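You operate a simulated robot arm through the tools that you are given. There is no shell and no other tool.

Carry out the task below with a simulated robot arm. There is one attempt and no reset: what you move stays moved.

TASK
Test the leak breaker with the pumps and bench breakers off.
Fine: press TEST once, reset the leak breaker, then put both back on.

The check looks at the end state, three seconds after you hand in, the way a careful person would. Anything else that was tipped, shoved, dropped, spilled or broken makes it a failure.

THE ROBOT
A 6-joint arm with a two-finger gripper, fixed in place. Base frame: the origin is on the floor under the middle of its stand, x ahead of it, y to its left, z up. Units: mm, rad, N and s.
With the tool pointing down near the work surface it reaches from about 140 to 680 mm from the base axis. Its first joint turns from -1.152 to 1.152 rad. Payload 2.45 kg.
Tool frame: the origin (TCP) lies between the finger pads and is the grasp point; the fingertips stand 30 mm ahead of it; z points along the fingers, y is the line along which they close. The gripper opens to 106 mm; its body begins 79 mm behind the TCP.
Orientation is told as [roll, pitch, yaw] about the base's x, y, z axes, in that order, counted from this pose: with the fingers straight down and closing along the base's y, the tool's x points along the base's -x, its y along +y and its z along -z.

THE INTERFACE
- The arm moves only by the tool apply_moves. Its argument "commands" is a list of rows, each an object (a shift or turn left out is 0, a gripper value left out holds the last) with "turn": the turn, a rotation vector about the base's x, y, z in rad, a list of three; "offset": the shift along the base's x, y, z in mm, a list of three; "fingers": the finger opening in mm, from 0 to 106. In form: [{"turn": [wx, wy, wz], "offset": [tx, ty, tz], "fingers": fingers}, ...]. A call has 1 to 20 rows; each row is the pose to reach, as a shift and turn from the pose commanded when the call began. Rows are played at 5 a second. More than 50 mm and 0.15 rad between two rows, or a gripper value outside its range, and nothing of the call is played. A pose out of reach is approached as far as the arm can. The call stops where the force on the tool passes 40 N (or 10 N more than at its start, if that is more) or the arm is blocked; 0.2 s more then pass. The fingers move at their own pace (about 153 mm/s each) and stop on an object; they squeeze with about 22 N. The grip force told is the motor's: it shows also when the fingers shut on nothing. Time passes only in rows, and 0.2 s behind the last, so rows that repeat a pose let the fingers close. It gives the time, the measured TCP pose, the force on the tool (base axes), the opening and the grip force at its end, in the units of the frame above (readings bear some noise), with the torque about the TCP (base axes, N m) and any sound that the robot's microphone picked up.
- Cameras (640 x 400 px; columns grow to the right, rows downward): "scene" is fixed at [81.8, 420.1, 1437]; the picture's right is [-0.59, -0.81, 0.00], its down [-0.37, 0.27, -0.89] and it looks along [0.72, -0.52, -0.46] (base axes); focal length 262 px, centre (320, 200). "wrist" rides on the gripper at [76, -2, -106] in the tool frame; the picture's right is [0.02, 1.00, 0.00], its down [-0.78, 0.02, -0.62] and it looks along [-0.62, 0.01, 0.78] (tool axes); focal length 247 px, centre (320, 200). There is no depth. A picture from a camera that has moved, and an enlarged one, comes with that camera's place and axes in the base frame and with its lens. The place of the scene camera against the robot may be out by one fixed shift of up to 25 mm in any direction.
- snapshot(camera): a new picture of that camera. It takes no simulated time.
- inspect(camera, box): a new picture of the part [left, top, right, bottom] of that camera's present view, enlarged. It takes no simulated time.
- close_job(): hands the job in; it is judged then, once.

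Nothing tells you positions but the pictures and the camera data. Unless the task says otherwise, let go and move clear before handing in.

The tools are called as name(argument=value, ...) on one line, values as JSON. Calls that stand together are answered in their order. apply_moves: Moves the arm, as the interface text tells. Its arguments: {"type":"object","properties":{"commands":{"type":"array"}},"required":["commands"]} The other tools are called the same way: snapshot (camera) takes a picture; inspect (camera, box) takes an enlarged picture of a part of a camera's view; close_job () hands the job in.

At the start:

```text
t: 0.0
tool_pos: [321.0, 73.7, 1245.8]
ee_rot: [-0.001, 0.0, 0.001]
contact_force: [0.2, -0.9, -1.0]
moment: [0.02, -0.01, 0.0]
finger_gap: 106.0
gripper_force: 0.1
```

scene: 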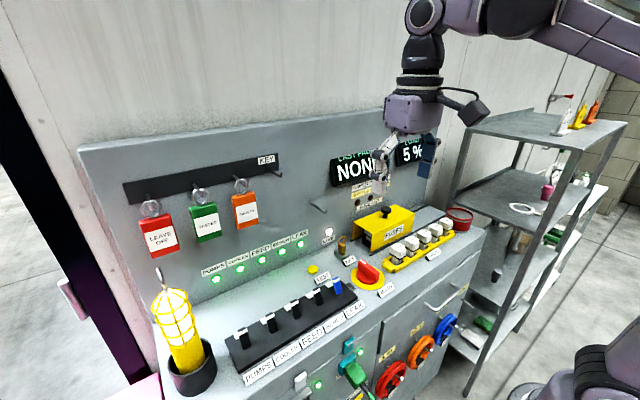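
wrist: 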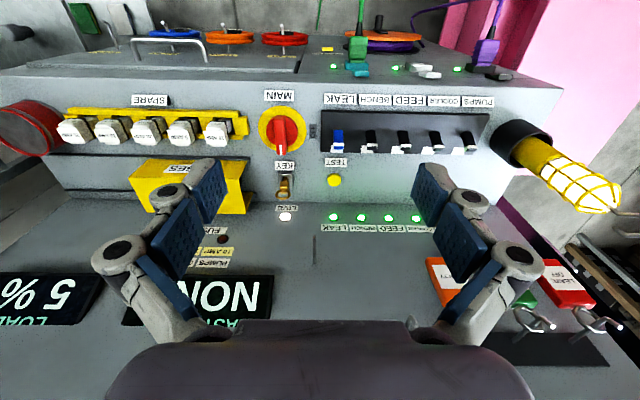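

I see a bench panel with a row of five breakers (PUMPS, COOLER, FEED, BENCH, LEAK), a TEST button, a row of green lamps, and tags hanging on hooks. I'll take enlarged views to read the labels and the lever states before moving.

inspect(camera="scene", box=[200, 230, 400, 390])

inspect(camera="wrist", box=[250, 70, 530, 245])

inspect(camera="scene", box=[300, 130, 460, 230])

inspect(camera="scene", box=[100, 140, 300, 270])

```text
2.50 times, centred on (300, 310) of scene
camera zoom: at [81.8, 420.1, 1437.0], right [-0.59, -0.81, 0.0], down [-0.37, 0.27, -0.89], along [0.72, -0.52, -0.46], focal length 656 px, centre (370, -75)
```

zoom: 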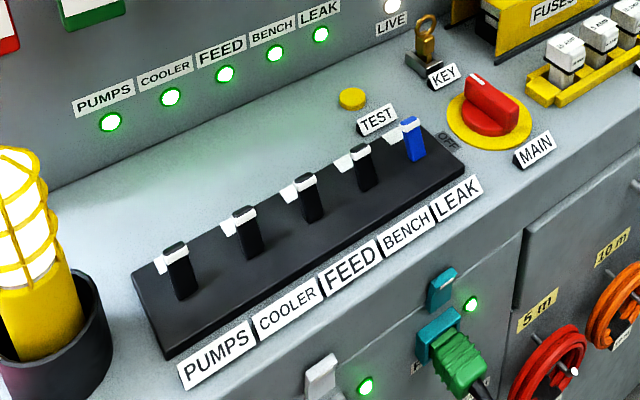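

```text
2.29 times, centred on (390, 158) of wrist
camera zoom: at [244.9, 71.5, 1353.5], right [-0.02, 1.0, 0.0], down [0.78, 0.02, 0.62], along [0.62, 0.01, -0.78], focal length 564 px, centre (160, 297)
```

zoom: 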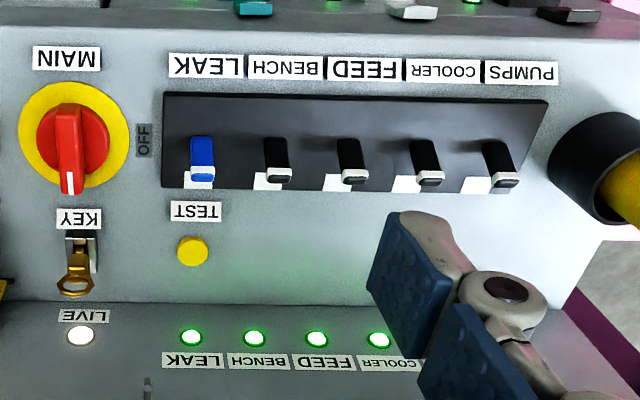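

```text
4.00 times, centred on (380, 180) of scene
camera zoom: at [81.8, 420.1, 1437.0], right [-0.59, -0.81, 0.0], down [-0.37, 0.27, -0.89], along [0.72, -0.52, -0.46], focal length 1049 px, centre (80, 280)
```

zoom: 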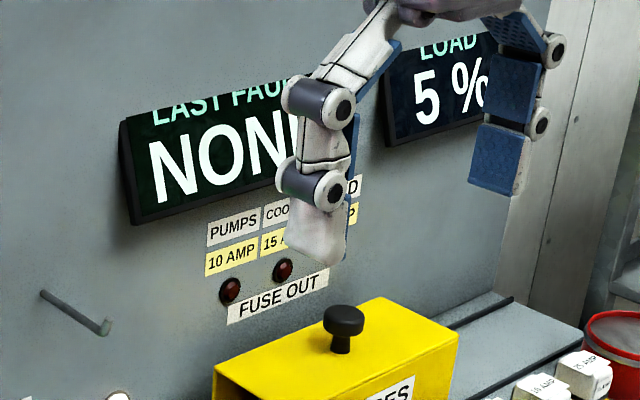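

```text
3.08 times, centred on (200, 205) of scene
camera zoom: at [81.8, 420.1, 1437.0], right [-0.59, -0.81, 0.0], down [-0.37, 0.27, -0.89], along [0.72, -0.52, -0.46], focal length 807 px, centre (689, 185)
```

zoom: 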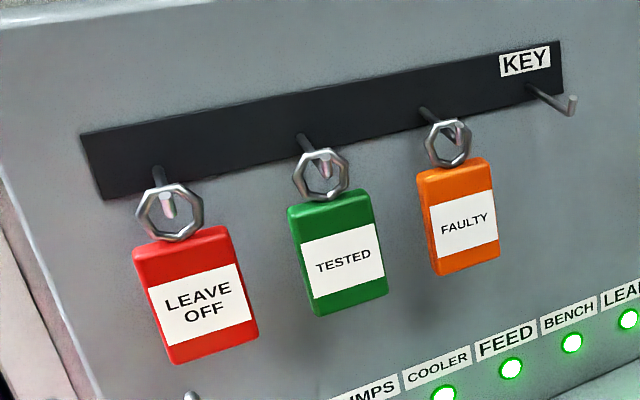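

The five levers seem to lean toward the wall (ON). I'll zoom in further on the strip and the TEST button.

inspect(camera="wrist", box=[310, 100, 410, 162])

inspect(camera="wrist", box=[400, 100, 500, 162])

inspect(camera="scene", box=[290, 250, 370, 300])

inspect(camera="scene", box=[230, 290, 310, 340])

```text
6.40 times, centred on (360, 131) of wrist
camera zoom: at [244.9, 71.5, 1353.5], right [-0.02, 1.0, 0.0], down [0.78, 0.02, 0.62], along [0.62, 0.01, -0.78], focal length 1581 px, centre (64, 642)
```

zoom: 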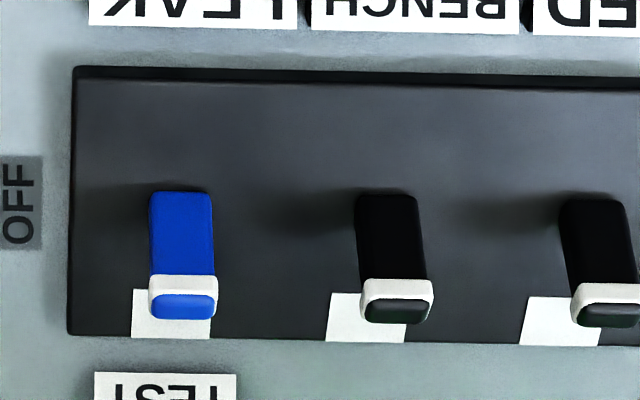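

```text
6.40 times, centred on (450, 131) of wrist
camera zoom: at [244.9, 71.5, 1353.5], right [-0.02, 1.0, 0.0], down [0.78, 0.02, 0.62], along [0.62, 0.01, -0.78], focal length 1581 px, centre (-512, 642)
```

zoom: 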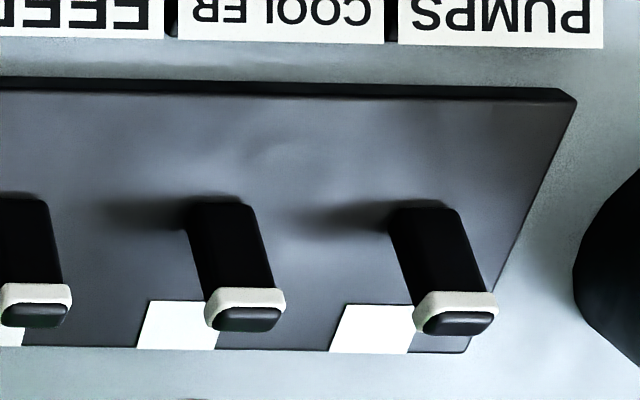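

```text
8.00 times, centred on (330, 275) of scene
camera zoom: at [81.8, 420.1, 1437.0], right [-0.59, -0.81, 0.0], down [-0.37, 0.27, -0.89], along [0.72, -0.52, -0.46], focal length 2098 px, centre (240, -400)
```

zoom: 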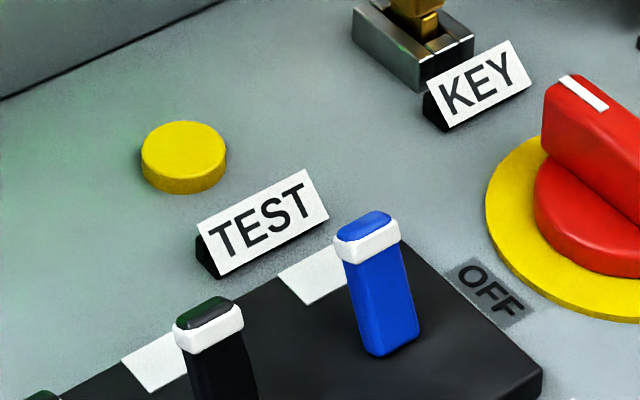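

```text
8.00 times, centred on (270, 315) of scene
camera zoom: at [81.8, 420.1, 1437.0], right [-0.59, -0.81, 0.0], down [-0.37, 0.27, -0.89], along [0.72, -0.52, -0.46], focal length 2098 px, centre (720, -720)
```

zoom: 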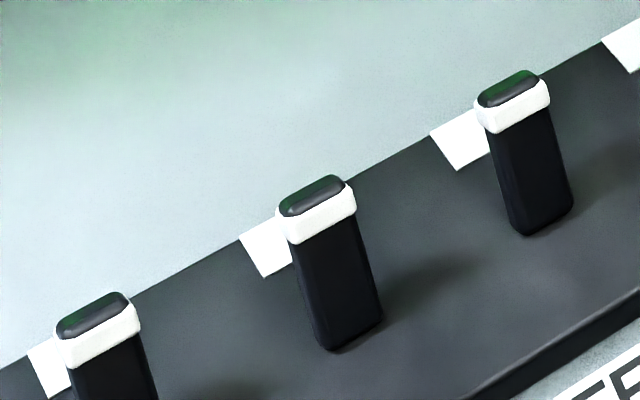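

I'll shift the wrist camera sideways along y so I can triangulate the levers, button and surface. The arm stays well above everything.

apply_moves(commands=[{"offset": [0, 30, 0]}, {"offset": [0, 60, 0]}, {"offset": [0, 90, 0]}, {"offset": [0, 90, 0]}, {"offset": [0, 90, 0]}])

snapshot(camera="wrist")

```text
t: 1.2
tool_pos: [322.0, 164.5, 1247.0]
ee_rot: [0.0, 0.0, -0.002]
contact_force: [-0.5, 1.0, 0.5]
moment: [0.02, 0.0, -0.04]
finger_gap: 106.3
gripper_force: 0.0
```

```text
taken
camera wrist: at [245.6, 162.0, 1354.1], right [-0.02, 1.0, 0.0], down [0.78, 0.02, 0.62], along [0.62, 0.01, -0.78], focal length 247 px, centre (320, 200)
```

wrist: 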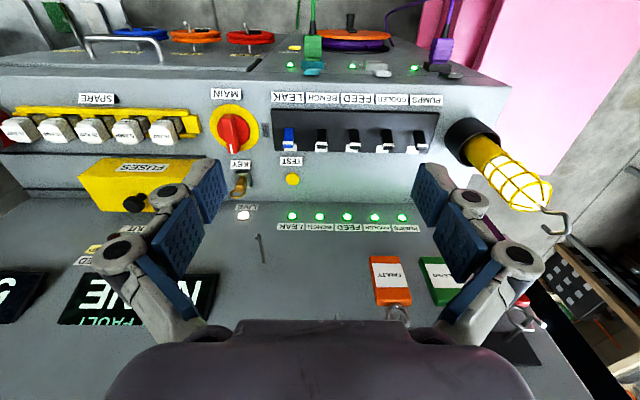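

inspect(camera="wrist", box=[260, 100, 360, 162])

inspect(camera="wrist", box=[350, 100, 450, 162])

inspect(camera="wrist", box=[210, 145, 310, 207])

```text
6.40 times, centred on (310, 131) of wrist
camera zoom: at [245.6, 162.0, 1354.1], right [-0.02, 1.0, 0.0], down [0.78, 0.02, 0.62], along [0.62, 0.01, -0.78], focal length 1581 px, centre (384, 642)
```

zoom: 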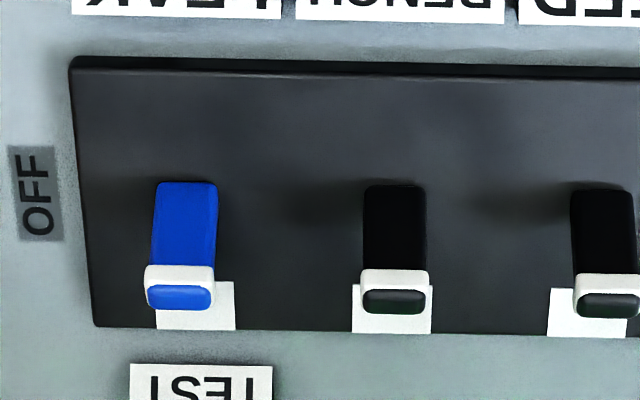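

```text
6.40 times, centred on (400, 131) of wrist
camera zoom: at [245.6, 162.0, 1354.1], right [-0.02, 1.0, 0.0], down [0.78, 0.02, 0.62], along [0.62, 0.01, -0.78], focal length 1581 px, centre (-192, 642)
```

zoom: 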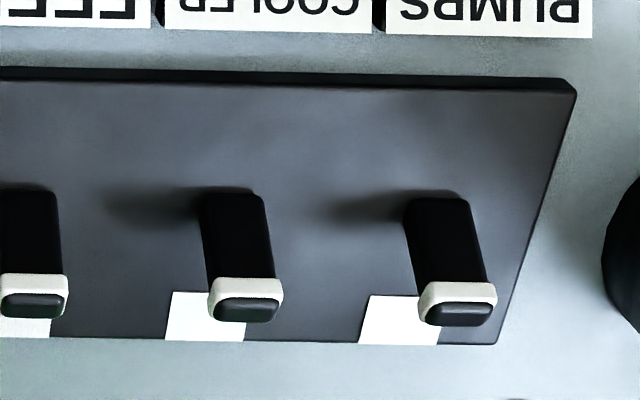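

```text
6.40 times, centred on (260, 176) of wrist
camera zoom: at [245.6, 162.0, 1354.1], right [-0.02, 1.0, 0.0], down [0.78, 0.02, 0.62], along [0.62, 0.01, -0.78], focal length 1581 px, centre (704, 354)
```

zoom: 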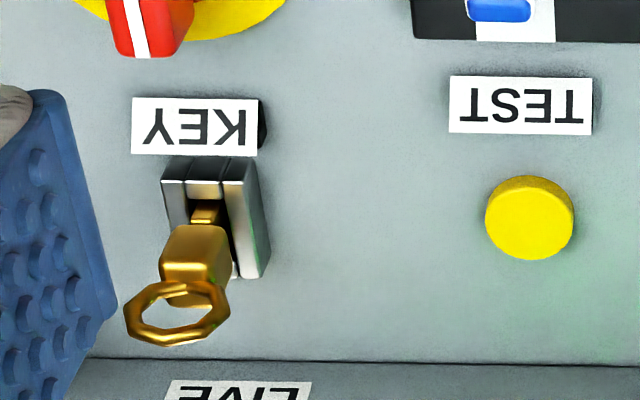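

From the two wrist views I estimate these positions:
- **Lever tips:** about x≈447, z≈948. LEAK is at y≈107, BENCH y≈168 and PUMPS y≈350, spaced about 60 mm.
- **TEST:** about (543, 107, 905).
- **Wall and hook:** the wall is at x≈608, and the KEY hook sticks out near (545, 69, 1074).

I'll close the fingers and look at the gripper's shape before planning any contact.

apply_moves(commands=[{"fingers": 0}, {"fingers": 0}, {"fingers": 0}, {"fingers": 0}])

snapshot(camera="wrist")

snapshot(camera="scene")

inspect(camera="scene", box=[300, 0, 540, 150])

```text
t: 2.2
tool_pos: [322.2, 163.6, 1247.3]
ee_rot: [-0.001, -0.002, 0.0]
contact_force: [0.2, -0.1, 0.0]
moment: [-0.03, -0.03, -0.01]
finger_gap: 0.0
gripper_force: 22.6
```

```text
taken
camera wrist: at [245.5, 161.7, 1354.1], right [-0.02, 1.0, 0.0], down [0.78, 0.02, 0.62], along [0.62, 0.01, -0.78], focal length 247 px, centre (320, 200)
```

wrist: 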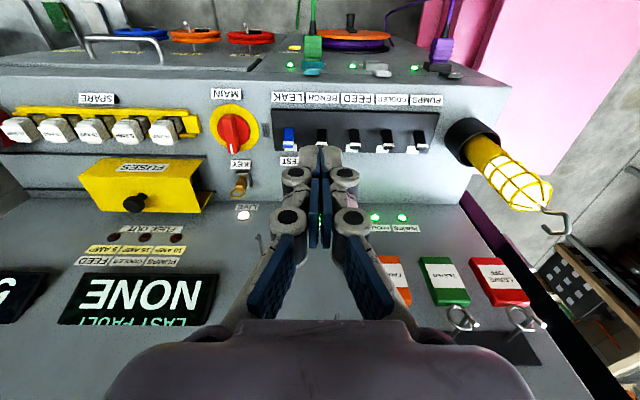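

```text
taken
```

scene: 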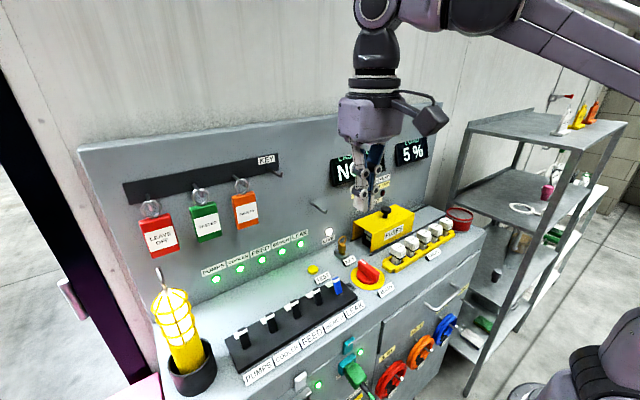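

```text
2.67 times, centred on (420, 75) of scene
camera zoom: at [81.8, 420.1, 1437.0], right [-0.59, -0.81, 0.0], down [-0.37, 0.27, -0.89], along [0.72, -0.52, -0.46], focal length 699 px, centre (53, 533)
```

zoom: 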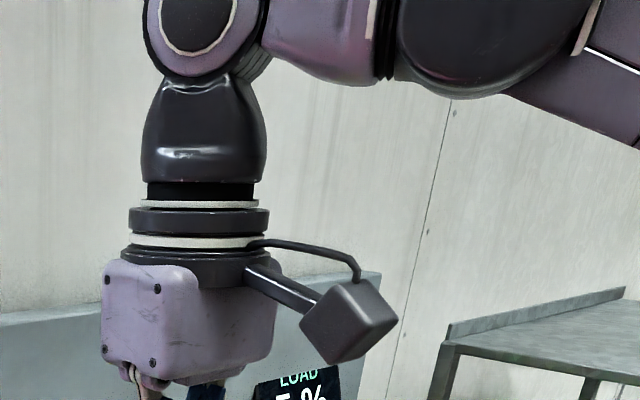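

The closed fingertip is about 24 mm wide, which fits the 60 mm lever spacing. To keep the gripper body clear of the hanging tags and the wall peg, I'll lean it back toward the robot by about 0.4 rad. First I'll go to a spot above and behind the PUMPS lever.

apply_moves(commands=[{"offset": [0, 30, 0], "turn": [0, -0.1, 0], "fingers": 0}, {"offset": [0, 65, 0], "turn": [0, -0.2, 0]}, {"offset": [10, 105, -10], "turn": [0, -0.3, 0]}, {"offset": [30, 145, -25], "turn": [0, -0.4, 0]}, {"offset": [60, 170, -50], "turn": [0, -0.4, 0]}, {"offset": [90, 182, -80], "turn": [0, -0.4, 0]}, {"offset": [115, 185, -110], "turn": [0, -0.4, 0]}, {"offset": [115, 185, -110], "turn": [0, -0.4, 0]}])

snapshot(camera="wrist")

snapshot(camera="scene")

```text
t: 4.0
tool_pos: [437.7, 349.7, 1134.5]
ee_rot: [-0.001, -0.399, -0.003]
contact_force: [0.5, 0.7, 0.6]
moment: [0.02, 0.0, 0.01]
finger_gap: 0.0
gripper_force: 21.9
```

```text
taken
camera wrist: at [326.0, 347.1, 1204.4], right [-0.02, 1.0, -0.01], down [0.48, 0.02, 0.88], along [0.88, 0.01, -0.48], focal length 247 px, centre (320, 200)
```

wrist: 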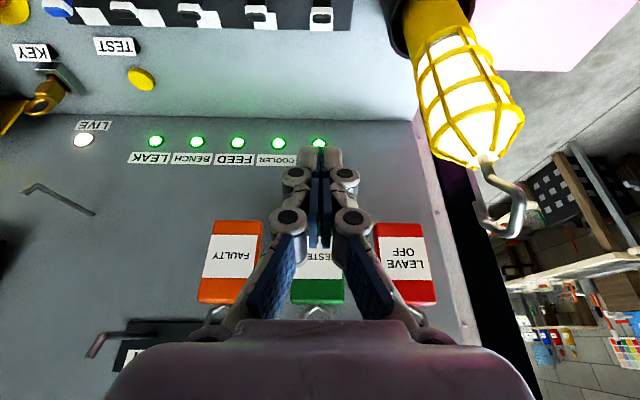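

```text
taken
```

scene: 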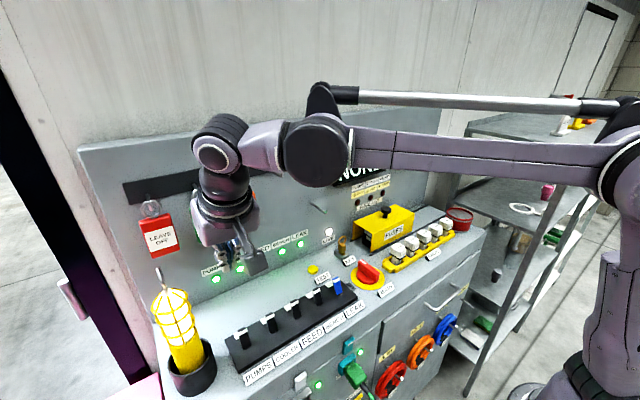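

The arm is posed with a clear margin. I'll zoom in on the PUMPS lever from here to refine its position.

inspect(camera="wrist", box=[280, 0, 380, 62])

inspect(camera="wrist", box=[100, 0, 200, 100])

inspect(camera="wrist", box=[270, 130, 370, 210])

```text
6.40 times, centred on (330, 31) of wrist
camera zoom: at [326.0, 347.1, 1204.4], right [-0.02, 1.0, -0.01], down [0.48, 0.02, 0.88], along [0.88, 0.01, -0.48], focal length 1581 px, centre (256, 1282)
```

zoom: 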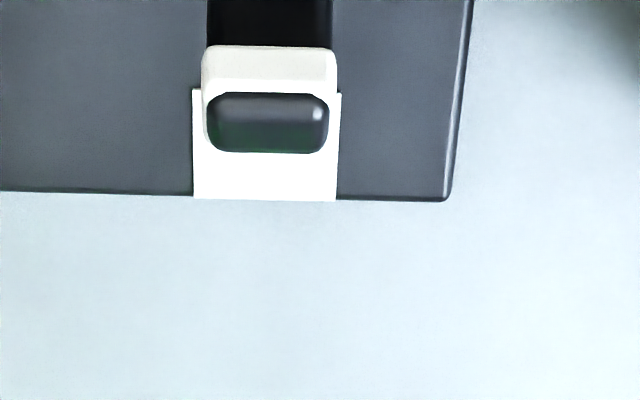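

```text
4.00 times, centred on (150, 50) of wrist
camera zoom: at [326.0, 347.1, 1204.4], right [-0.02, 1.0, -0.01], down [0.48, 0.02, 0.88], along [0.88, 0.01, -0.48], focal length 988 px, centre (1000, 800)
```

zoom: 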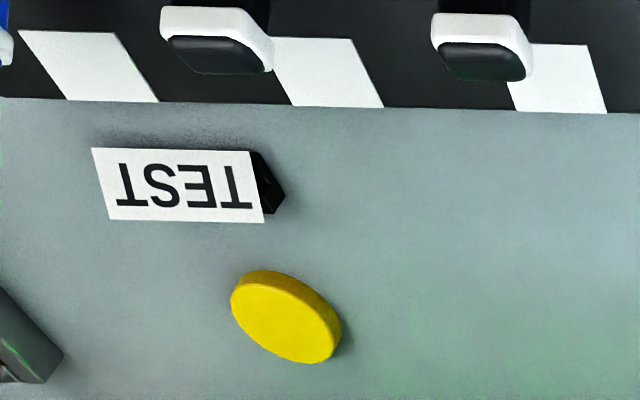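

```text
5.00 times, centred on (320, 170) of wrist
camera zoom: at [326.0, 347.1, 1204.4], right [-0.02, 1.0, -0.01], down [0.48, 0.02, 0.88], along [0.88, 0.01, -0.48], focal length 1235 px, centre (320, 350)
```

zoom: 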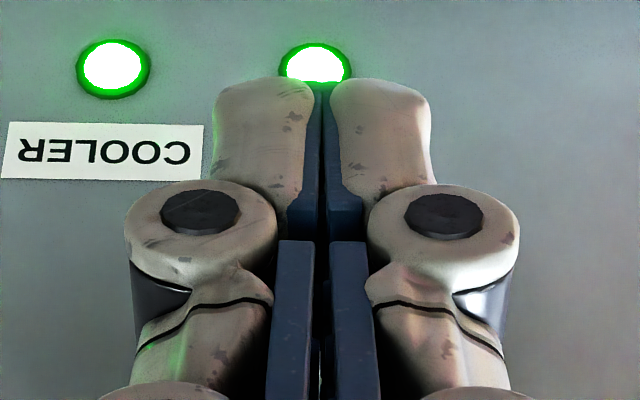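

The refined estimates are PUMPS lever tip (446, 348, 948), breaker strip top z≈916 with its rear edge at x≈472, and TEST top (545, 107.5, 906). Next I'll lower the closed fingertip behind the PUMPS lever, between it and the wall, with the tip about 30 mm above the desk.

apply_moves(commands=[{"offset": [25, 0, -30]}, {"offset": [45, 0, -65]}, {"offset": [45, 0, -105]}, {"offset": [45, 0, -140]}, {"offset": [45, 0, -165]}, {"offset": [45, 0, -177]}, {"offset": [45, 0, -177]}])

inspect(camera="scene", box=[190, 240, 350, 340])

snapshot(camera="wrist")

```text
t: 5.6
tool_pos: [481.3, 349.2, 958.1]
ee_rot: [0.0, -0.4, 0.0]
contact_force: [1.0, -0.1, 0.2]
moment: [-0.01, -0.01, 0.02]
finger_gap: 0.2
gripper_force: 21.6
```

```text
4.00 times, centred on (270, 290) of scene
camera zoom: at [81.8, 420.1, 1437.0], right [-0.59, -0.81, 0.0], down [-0.37, 0.27, -0.89], along [0.72, -0.52, -0.46], focal length 1049 px, centre (520, -160)
```

zoom: 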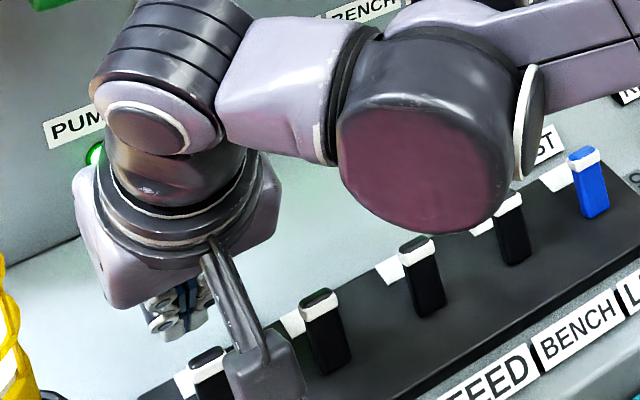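

```text
taken
camera wrist: at [369.2, 346.8, 1027.0], right [-0.02, 1.0, -0.01], down [0.48, 0.02, 0.88], along [0.88, 0.01, -0.48], focal length 247 px, centre (320, 200)
```

wrist: 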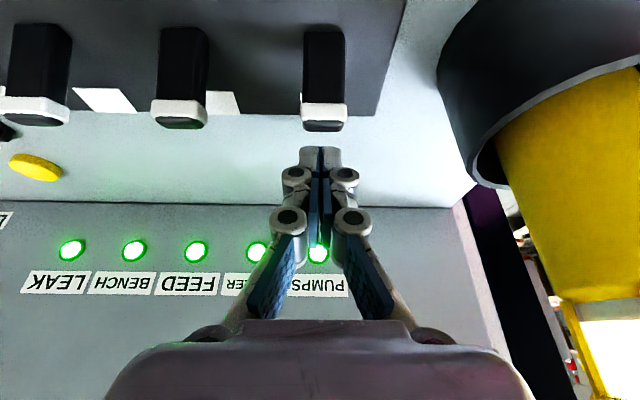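

The fingertip is behind the PUMPS lever with clearance and both are at the same y. I'll push slowly toward the robot (−x) to swing the lever to OFF.

apply_moves(commands=[{"offset": [-5, 0, 0]}, {"offset": [-10, 0, 0]}, {"offset": [-15, 0, 0]}, {"offset": [-20, 0, 0]}, {"offset": [-25, 0, 0]}, {"offset": [-30, 0, 0]}, {"offset": [-35, 0, 0]}])

snapshot(camera="wrist")

```text
t: 7.2
tool_pos: [447.0, 349.5, 959.5]
ee_rot: [0.001, -0.399, 0.001]
contact_force: [-0.7, 0.4, 1.2]
moment: [0.01, 0.02, -0.01]
finger_gap: 6.1
gripper_force: 28.6
```

```text
taken
camera wrist: at [335.2, 347.1, 1028.1], right [-0.02, 1.0, -0.01], down [0.48, 0.02, 0.88], along [0.88, 0.01, -0.48], focal length 247 px, centre (320, 200)
```

wrist: 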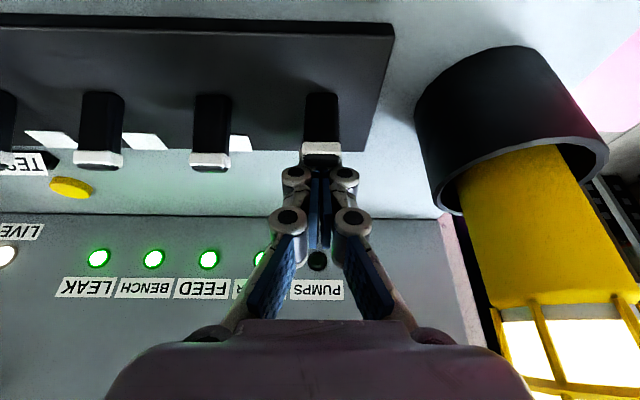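

The PUMPS lamp has gone dark, but the finger gap reads 6.1 mm, so the lever may be wedging between the fingers. I'll look closer.

inspect(camera="wrist", box=[270, 80, 370, 180])

inspect(camera="scene", box=[180, 280, 300, 380])

inspect(camera="wrist", box=[230, 230, 370, 310])

```text
4.00 times, centred on (320, 130) of wrist
camera zoom: at [335.2, 347.1, 1028.1], right [-0.02, 1.0, -0.01], down [0.48, 0.02, 0.88], along [0.88, 0.01, -0.48], focal length 988 px, centre (320, 480)
```

zoom: 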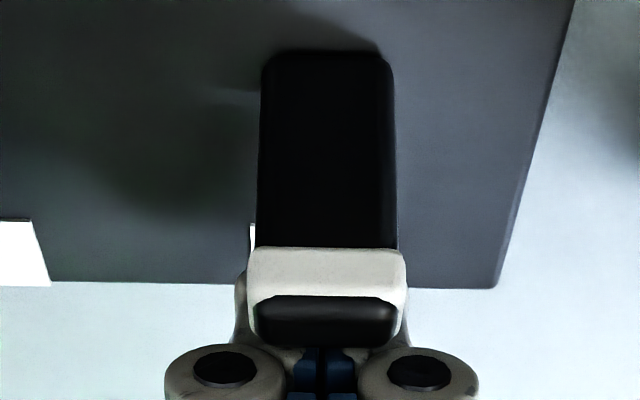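

```text
4.00 times, centred on (240, 330) of scene
camera zoom: at [81.8, 420.1, 1437.0], right [-0.59, -0.81, 0.0], down [-0.37, 0.27, -0.89], along [0.72, -0.52, -0.46], focal length 1049 px, centre (640, -320)
```

zoom: 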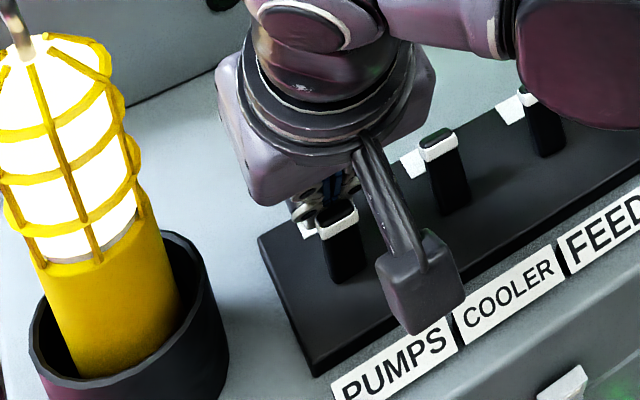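

```text
4.57 times, centred on (300, 270) of wrist
camera zoom: at [335.2, 347.1, 1028.1], right [-0.02, 1.0, -0.01], down [0.48, 0.02, 0.88], along [0.88, 0.01, -0.48], focal length 1129 px, centre (411, -120)
```

zoom: 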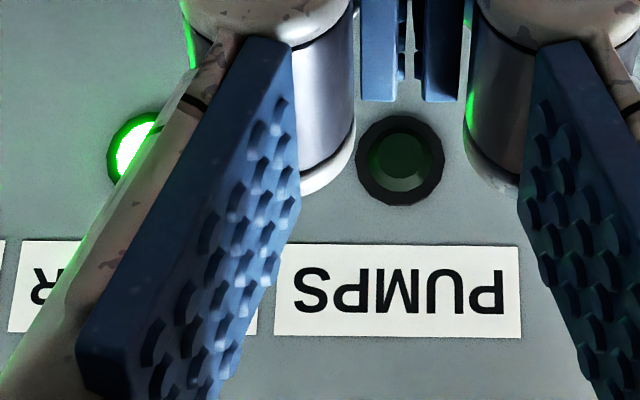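

The lamp is already out and the lever is about mid-travel. I'll keep pushing gently so it rests in the full OFF position.

apply_moves(commands=[{"offset": [-4, 0, 0]}, {"offset": [-8, 0, 0]}, {"offset": [-12, 0, 0]}, {"offset": [-16, 0, 0]}])

inspect(camera="wrist", box=[240, 60, 400, 220])

inspect(camera="scene", box=[180, 280, 300, 380])

```text
t: 8.2
tool_pos: [430.8, 348.4, 958.8]
ee_rot: [0.001, -0.401, -0.001]
contact_force: [0.0, -0.8, -0.4]
moment: [-0.02, 0.0, -0.03]
finger_gap: 0.0
gripper_force: 28.9
```

```text
2.50 times, centred on (320, 140) of wrist
camera zoom: at [318.3, 346.3, 1028.6], right [-0.02, 1.0, -0.01], down [0.48, 0.02, 0.88], along [0.88, 0.01, -0.48], focal length 617 px, centre (320, 350)
```

zoom: 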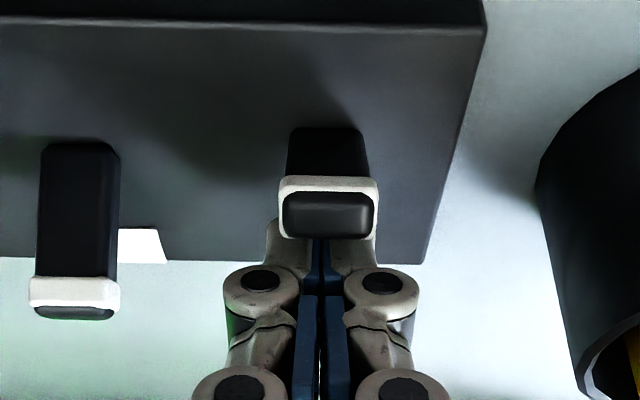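

```text
4.00 times, centred on (240, 330) of scene
camera zoom: at [81.8, 420.1, 1437.0], right [-0.59, -0.81, 0.0], down [-0.37, 0.27, -0.89], along [0.72, -0.52, -0.46], focal length 1049 px, centre (640, -320)
```

zoom: 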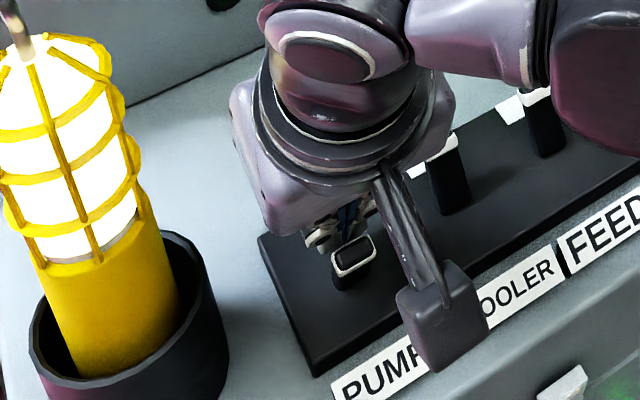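

The lever now leans toward the robot with no residual force, so it should be at OFF. I'll back off and rise to confirm.

apply_moves(commands=[{"offset": [10, 0, 0]}, {"offset": [25, 0, 0]}, {"offset": [40, 0, 10]}, {"offset": [40, 0, 40]}, {"offset": [35, 0, 70]}, {"offset": [20, 0, 100]}, {"offset": [20, 0, 100]}])

snapshot(camera="wrist")

inspect(camera="scene", box=[180, 240, 360, 380])

```text
t: 9.8
tool_pos: [451.0, 351.6, 1059.1]
ee_rot: [0.0, -0.399, -0.001]
contact_force: [0.0, 0.3, 0.1]
moment: [0.0, -0.01, -0.02]
finger_gap: 0.1
gripper_force: 28.8
```

```text
taken
camera wrist: at [338.4, 347.5, 1128.3], right [-0.02, 1.0, -0.01], down [0.48, 0.02, 0.88], along [0.88, 0.01, -0.48], focal length 247 px, centre (320, 200)
```

wrist: 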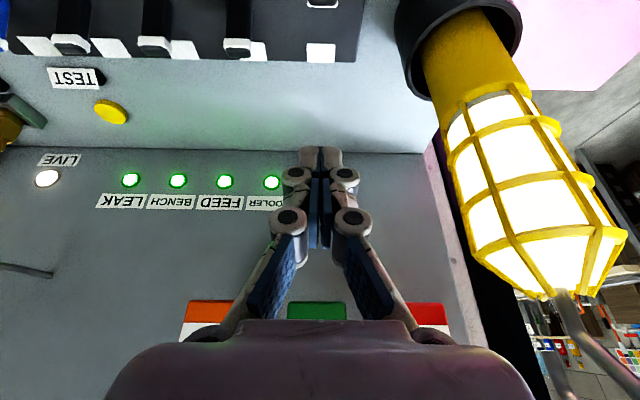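

```text
2.86 times, centred on (270, 310) of scene
camera zoom: at [81.8, 420.1, 1437.0], right [-0.59, -0.81, 0.0], down [-0.37, 0.27, -0.89], along [0.72, -0.52, -0.46], focal length 749 px, centre (463, -114)
```

zoom: 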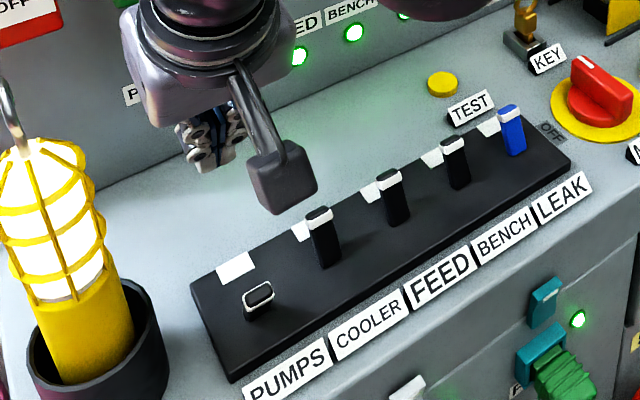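

PUMPS is OFF: its lever leans forward, its lamp is dark and the others are still lit. I'll move across at height to behind the BENCH lever (y≈167.5).

apply_moves(commands=[{"offset": [0, -40, 0]}, {"offset": [5, -80, 0]}, {"offset": [15, -120, 0]}, {"offset": [25, -160, 0]}, {"offset": [30, -181, 0]}, {"offset": [30, -181, 0]}, {"offset": [30, -181, -35]}, {"offset": [30, -181, -70]}, {"offset": [30, -181, -90]}, {"offset": [30, -181, -101]}, {"offset": [30, -181, -101]}])

snapshot(camera="wrist")

snapshot(camera="scene")

```text
t: 12.2
tool_pos: [482.0, 167.8, 957.2]
ee_rot: [0.0, -0.399, 0.001]
contact_force: [-0.2, 0.2, 0.0]
moment: [0.0, -0.02, 0.02]
finger_gap: 0.0
gripper_force: 28.6
```

```text
taken
camera wrist: at [369.1, 166.5, 1027.1], right [-0.02, 1.0, -0.01], down [0.48, 0.02, 0.88], along [0.88, 0.01, -0.48], focal length 247 px, centre (320, 200)
```

wrist: 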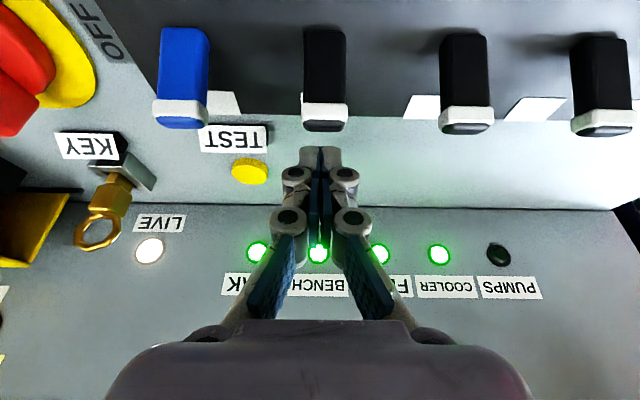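

```text
taken
```

scene: 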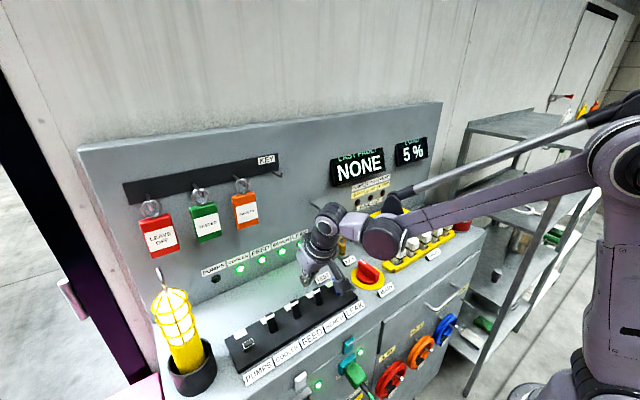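

The fingertip is lined up behind BENCH. I'll check that the forearm is clear of the MAIN switch and fuse cover before pushing.

inspect(camera="scene", box=[290, 180, 450, 300])

```text
3.33 times, centred on (370, 240) of scene
camera zoom: at [81.8, 420.1, 1437.0], right [-0.59, -0.81, 0.0], down [-0.37, 0.27, -0.89], along [0.72, -0.52, -0.46], focal length 874 px, centre (153, 67)
```

zoom: 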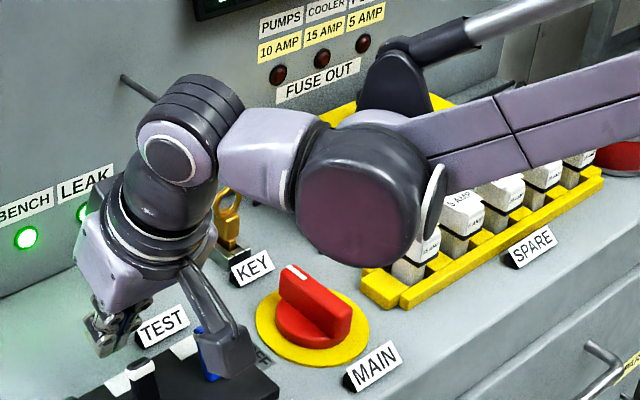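

The forearm joint is well above the MAIN switch, at z≈1100, so I'll push BENCH to OFF with the same stroke.

apply_moves(commands=[{"offset": [-5, 0, 0]}, {"offset": [-10, 0, 0]}, {"offset": [-15, 0, 0]}, {"offset": [-20, 0, 0]}, {"offset": [-25, 0, 0]}, {"offset": [-30, 0, 0]}, {"offset": [-35, 0, 0]}, {"offset": [-39, 0, 0]}, {"offset": [-43, 0, 0]}, {"offset": [-47, 0, 0]}, {"offset": [-51, 0, 0]}])

snapshot(camera="wrist")

inspect(camera="wrist", box=[240, 60, 400, 220])

```text
t: 14.6
tool_pos: [429.3, 167.9, 957.1]
ee_rot: [0.002, -0.401, 0.001]
contact_force: [-0.5, 0.2, 0.4]
moment: [-0.02, -0.03, -0.01]
finger_gap: 0.0
gripper_force: 29.2
```

```text
taken
camera wrist: at [317.6, 165.5, 1027.1], right [-0.02, 1.0, -0.01], down [0.48, 0.02, 0.88], along [0.88, 0.01, -0.48], focal length 247 px, centre (320, 200)
```

wrist: 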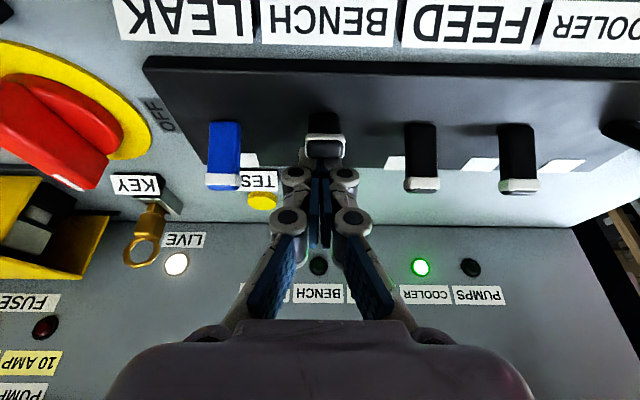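

```text
2.50 times, centred on (320, 140) of wrist
camera zoom: at [317.6, 165.5, 1027.1], right [-0.02, 1.0, -0.01], down [0.48, 0.02, 0.88], along [0.88, 0.01, -0.48], focal length 617 px, centre (320, 350)
```

zoom: 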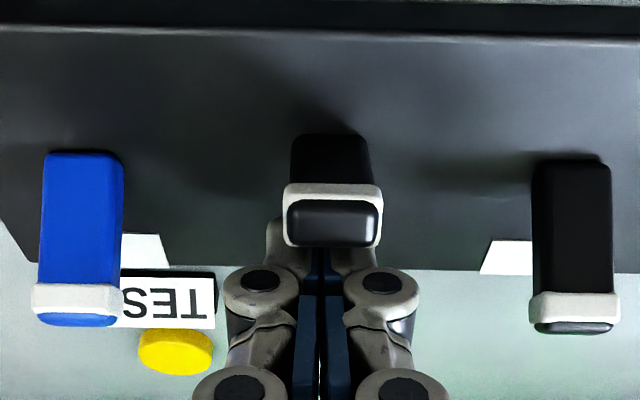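

BENCH is OFF too. I'll back out behind the levers, slide across to y≈107.5 at low height so I stay under the wall peg, and hover the fingertip over TEST.

apply_moves(commands=[{"offset": [15, 0, 0]}, {"offset": [35, 0, 0]}, {"offset": [55, 0, 4]}, {"offset": [63, 0, 10]}, {"offset": [63, -15, 12]}, {"offset": [63, -30, 12]}, {"offset": [63, -45, 12]}, {"offset": [63, -60, 12]}, {"offset": [75, -60, 12]}, {"offset": [90, -60, 12]}, {"offset": [98, -60, 12]}, {"offset": [106, -60, 10]}, {"offset": [106, -60, 10]}])

snapshot(camera="wrist")

inspect(camera="scene", box=[230, 200, 410, 340])

inspect(camera="wrist", box=[260, 90, 380, 210])

```text
t: 17.4
tool_pos: [535.8, 107.0, 968.8]
ee_rot: [0.0, -0.401, 0.0]
contact_force: [0.5, -0.1, 0.3]
moment: [-0.04, 0.0, -0.02]
finger_gap: 0.1
gripper_force: 28.4
```

```text
taken
camera wrist: at [423.6, 105.1, 1037.7], right [-0.02, 1.0, -0.01], down [0.48, 0.02, 0.88], along [0.88, 0.01, -0.48], focal length 247 px, centre (320, 200)
```

wrist: 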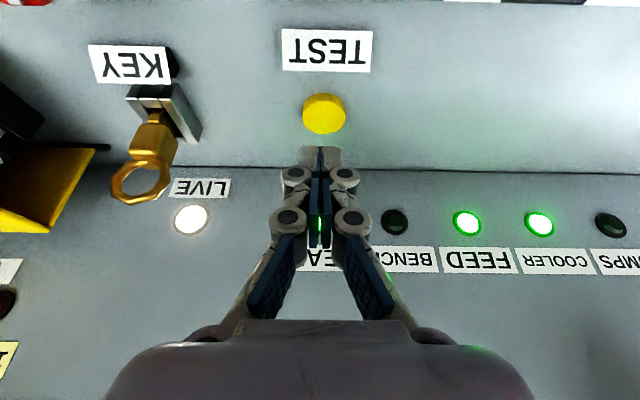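

```text
2.86 times, centred on (320, 270) of scene
camera zoom: at [81.8, 420.1, 1437.0], right [-0.59, -0.81, 0.0], down [-0.37, 0.27, -0.89], along [0.72, -0.52, -0.46], focal length 749 px, centre (320, 0)
```

zoom: 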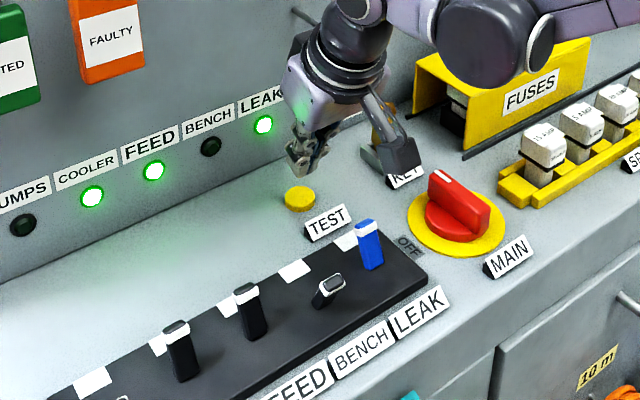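

```text
3.33 times, centred on (320, 150) of wrist
camera zoom: at [423.6, 105.1, 1037.7], right [-0.02, 1.0, -0.01], down [0.48, 0.02, 0.88], along [0.88, 0.01, -0.48], focal length 823 px, centre (320, 367)
```

zoom: 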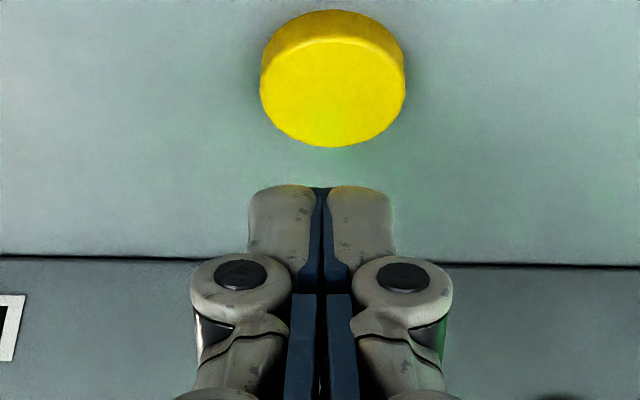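

TEST resolves to about (546, 108, 906), right below the tip. I'll press in one continuous downward stroke with small steps and check the force along the way.

apply_moves(commands=[{"offset": [0, 0.5, -12]}, {"offset": [0, 0.5, -22]}, {"offset": [0, 0.5, -26]}, {"offset": [0, 0.5, -28]}, {"offset": [0, 0.5, -30]}, {"offset": [0, 0.5, -32]}])

snapshot(camera="wrist")

inspect(camera="scene", box=[230, 200, 410, 340])

```text
t: 18.8
tool_pos: [535.7, 108.2, 936.5]
ee_rot: [0.001, -0.399, 0.0]
contact_force: [0.3, -0.1, 0.6]
moment: [-0.02, 0.0, 0.01]
finger_gap: 5.9
gripper_force: 28.5
```

```text
taken
camera wrist: at [423.8, 105.7, 1005.9], right [-0.02, 1.0, -0.01], down [0.48, 0.02, 0.88], along [0.88, 0.01, -0.48], focal length 247 px, centre (320, 200)
```

wrist: 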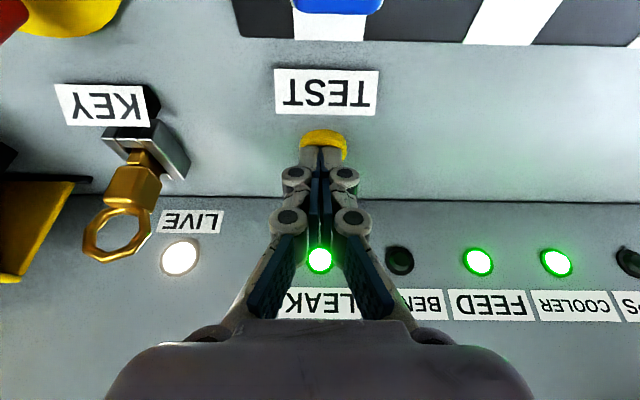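

```text
2.86 times, centred on (320, 270) of scene
camera zoom: at [81.8, 420.1, 1437.1], right [-0.59, -0.81, 0.0], down [-0.37, 0.27, -0.89], along [0.72, -0.52, -0.46], focal length 749 px, centre (320, 0)
```

zoom: 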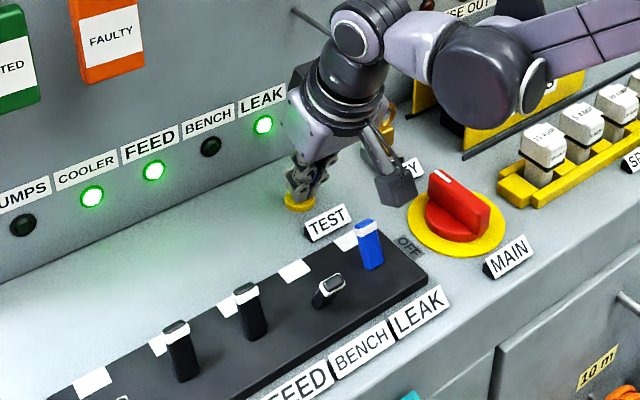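

The tip is just touching the button and LEAK is still lit. I'll continue the same stroke downward without releasing.

apply_moves(commands=[{"offset": [0, 0, -1.5]}, {"offset": [0, 0, -3]}, {"offset": [0, 0, -4]}])

snapshot(camera="wrist")

inspect(camera="scene", box=[230, 200, 410, 340])

```text
t: 19.6
tool_pos: [536.3, 108.3, 931.7]
ee_rot: [0.001, -0.4, -0.001]
contact_force: [-2.1, 0.6, 8.1]
moment: [0.02, 0.01, -0.02]
finger_gap: 5.7
gripper_force: 28.5
heard: click
```

```text
taken
camera wrist: at [423.0, 105.9, 1001.1], right [-0.02, 1.0, -0.01], down [0.48, 0.02, 0.88], along [0.88, 0.01, -0.48], focal length 247 px, centre (320, 200)
```

wrist: 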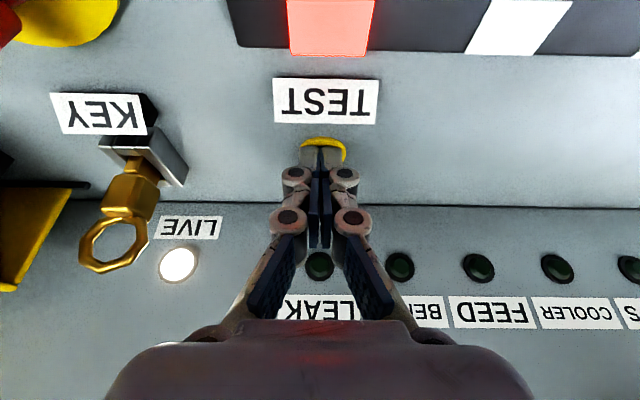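

```text
2.86 times, centred on (320, 270) of scene
camera zoom: at [81.6, 420.1, 1437.1], right [-0.59, -0.81, 0.0], down [-0.37, 0.27, -0.89], along [0.72, -0.52, -0.46], focal length 749 px, centre (320, 0)
```

zoom: 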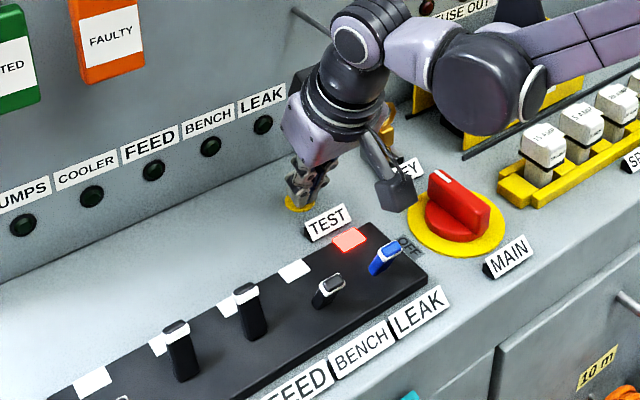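

A click was heard: LEAK tripped, with a red flag behind its lever and all lamps dark. I'll lift straight off TEST, back away to behind the LEAK lever, and look.

apply_moves(commands=[{"offset": [0, 0, 8]}, {"offset": [0, 0, 20]}, {"offset": [0, 0, 34]}, {"offset": [-15, 0, 36]}, {"offset": [-35, 0, 36]}, {"offset": [-46, 0, 36]}, {"offset": [-46, 0, 36]}])

snapshot(camera="wrist")

inspect(camera="scene", box=[290, 240, 370, 310])

snapshot(camera="scene")

```text
t: 21.2
tool_pos: [488.3, 109.3, 967.8]
ee_rot: [0.002, -0.4, 0.002]
contact_force: [-0.6, 0.3, 0.8]
moment: [0.02, -0.05, -0.02]
finger_gap: 0.0
gripper_force: 29.0
```

```text
taken
camera wrist: at [376.9, 106.4, 1037.2], right [-0.02, 1.0, -0.01], down [0.48, 0.02, 0.88], along [0.88, 0.01, -0.48], focal length 247 px, centre (320, 200)
```

wrist: 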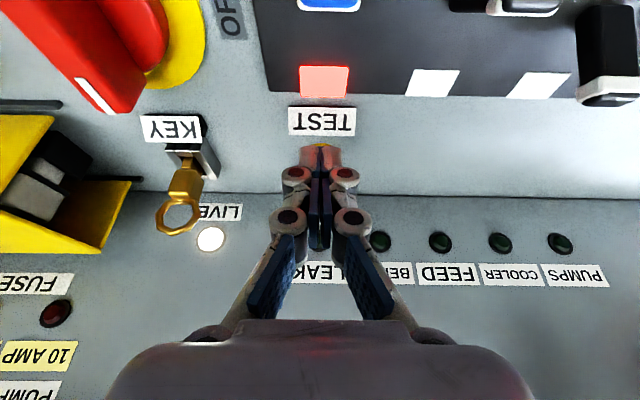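

```text
5.71 times, centred on (330, 275) of scene
camera zoom: at [81.8, 420.1, 1437.0], right [-0.59, -0.81, 0.0], down [-0.37, 0.27, -0.89], along [0.72, -0.52, -0.46], focal length 1498 px, centre (263, -229)
```

zoom: 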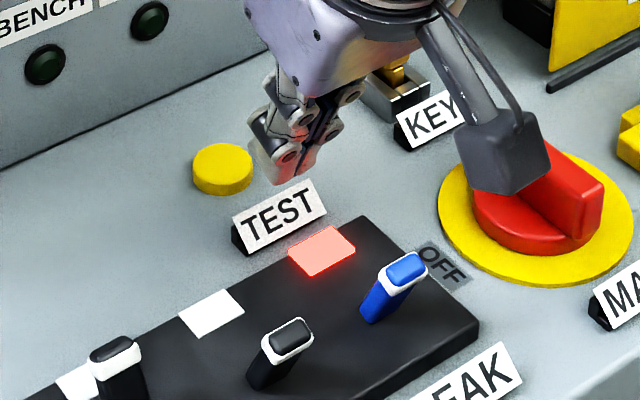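

```text
taken
```

scene: 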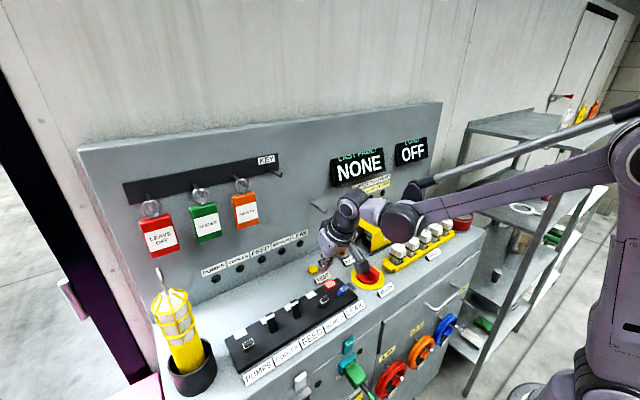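

TEST has sprung back and the LOAD display reads OFF. I want to see whether the tripped LEAK lever sits at full OFF or partway, so I'll rise and back off for a better view.

apply_moves(commands=[{"offset": [-10, 0, 25]}, {"offset": [-30, 10, 60]}, {"offset": [-60, 20, 90]}, {"offset": [-90, 30, 110]}, {"offset": [-130, 30, 120]}, {"offset": [-130, 30, 120]}])

snapshot(camera="wrist")

inspect(camera="wrist", box=[240, 0, 400, 100])

inspect(camera="scene", box=[220, 250, 380, 360])

```text
t: 22.6
tool_pos: [360.9, 137.5, 1089.5]
ee_rot: [0.0, -0.398, -0.002]
contact_force: [0.0, 0.2, -0.5]
moment: [0.02, -0.01, -0.04]
finger_gap: 0.0
gripper_force: 28.5
```

```text
taken
camera wrist: at [249.0, 135.6, 1158.1], right [-0.02, 1.0, -0.01], down [0.48, 0.02, 0.88], along [0.88, 0.01, -0.48], focal length 247 px, centre (320, 200)
```

wrist: 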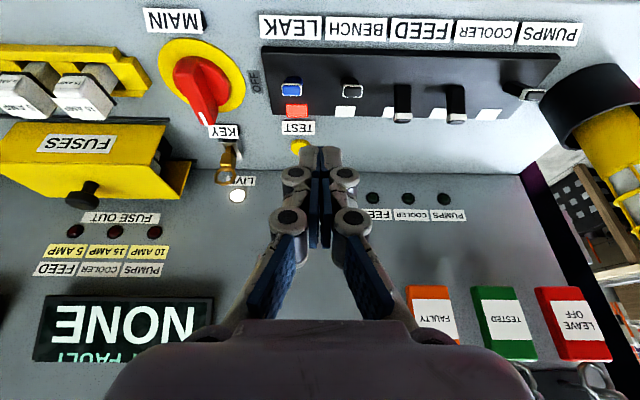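

```text
4.00 times, centred on (320, 50) of wrist
camera zoom: at [249.0, 135.6, 1158.1], right [-0.02, 1.0, -0.01], down [0.48, 0.02, 0.88], along [0.88, 0.01, -0.48], focal length 988 px, centre (320, 800)
```

zoom: 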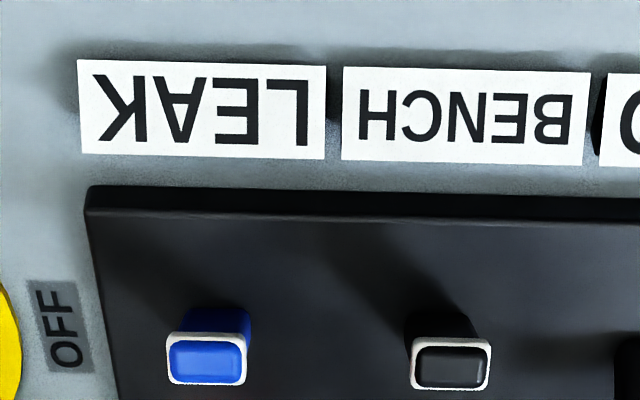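

```text
3.64 times, centred on (300, 305) of scene
camera zoom: at [81.7, 420.1, 1437.0], right [-0.59, -0.81, 0.0], down [-0.37, 0.27, -0.89], along [0.72, -0.52, -0.46], focal length 954 px, centre (393, -182)
```

zoom: 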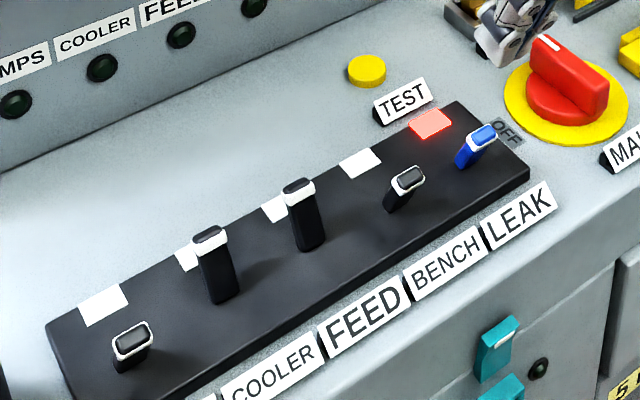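

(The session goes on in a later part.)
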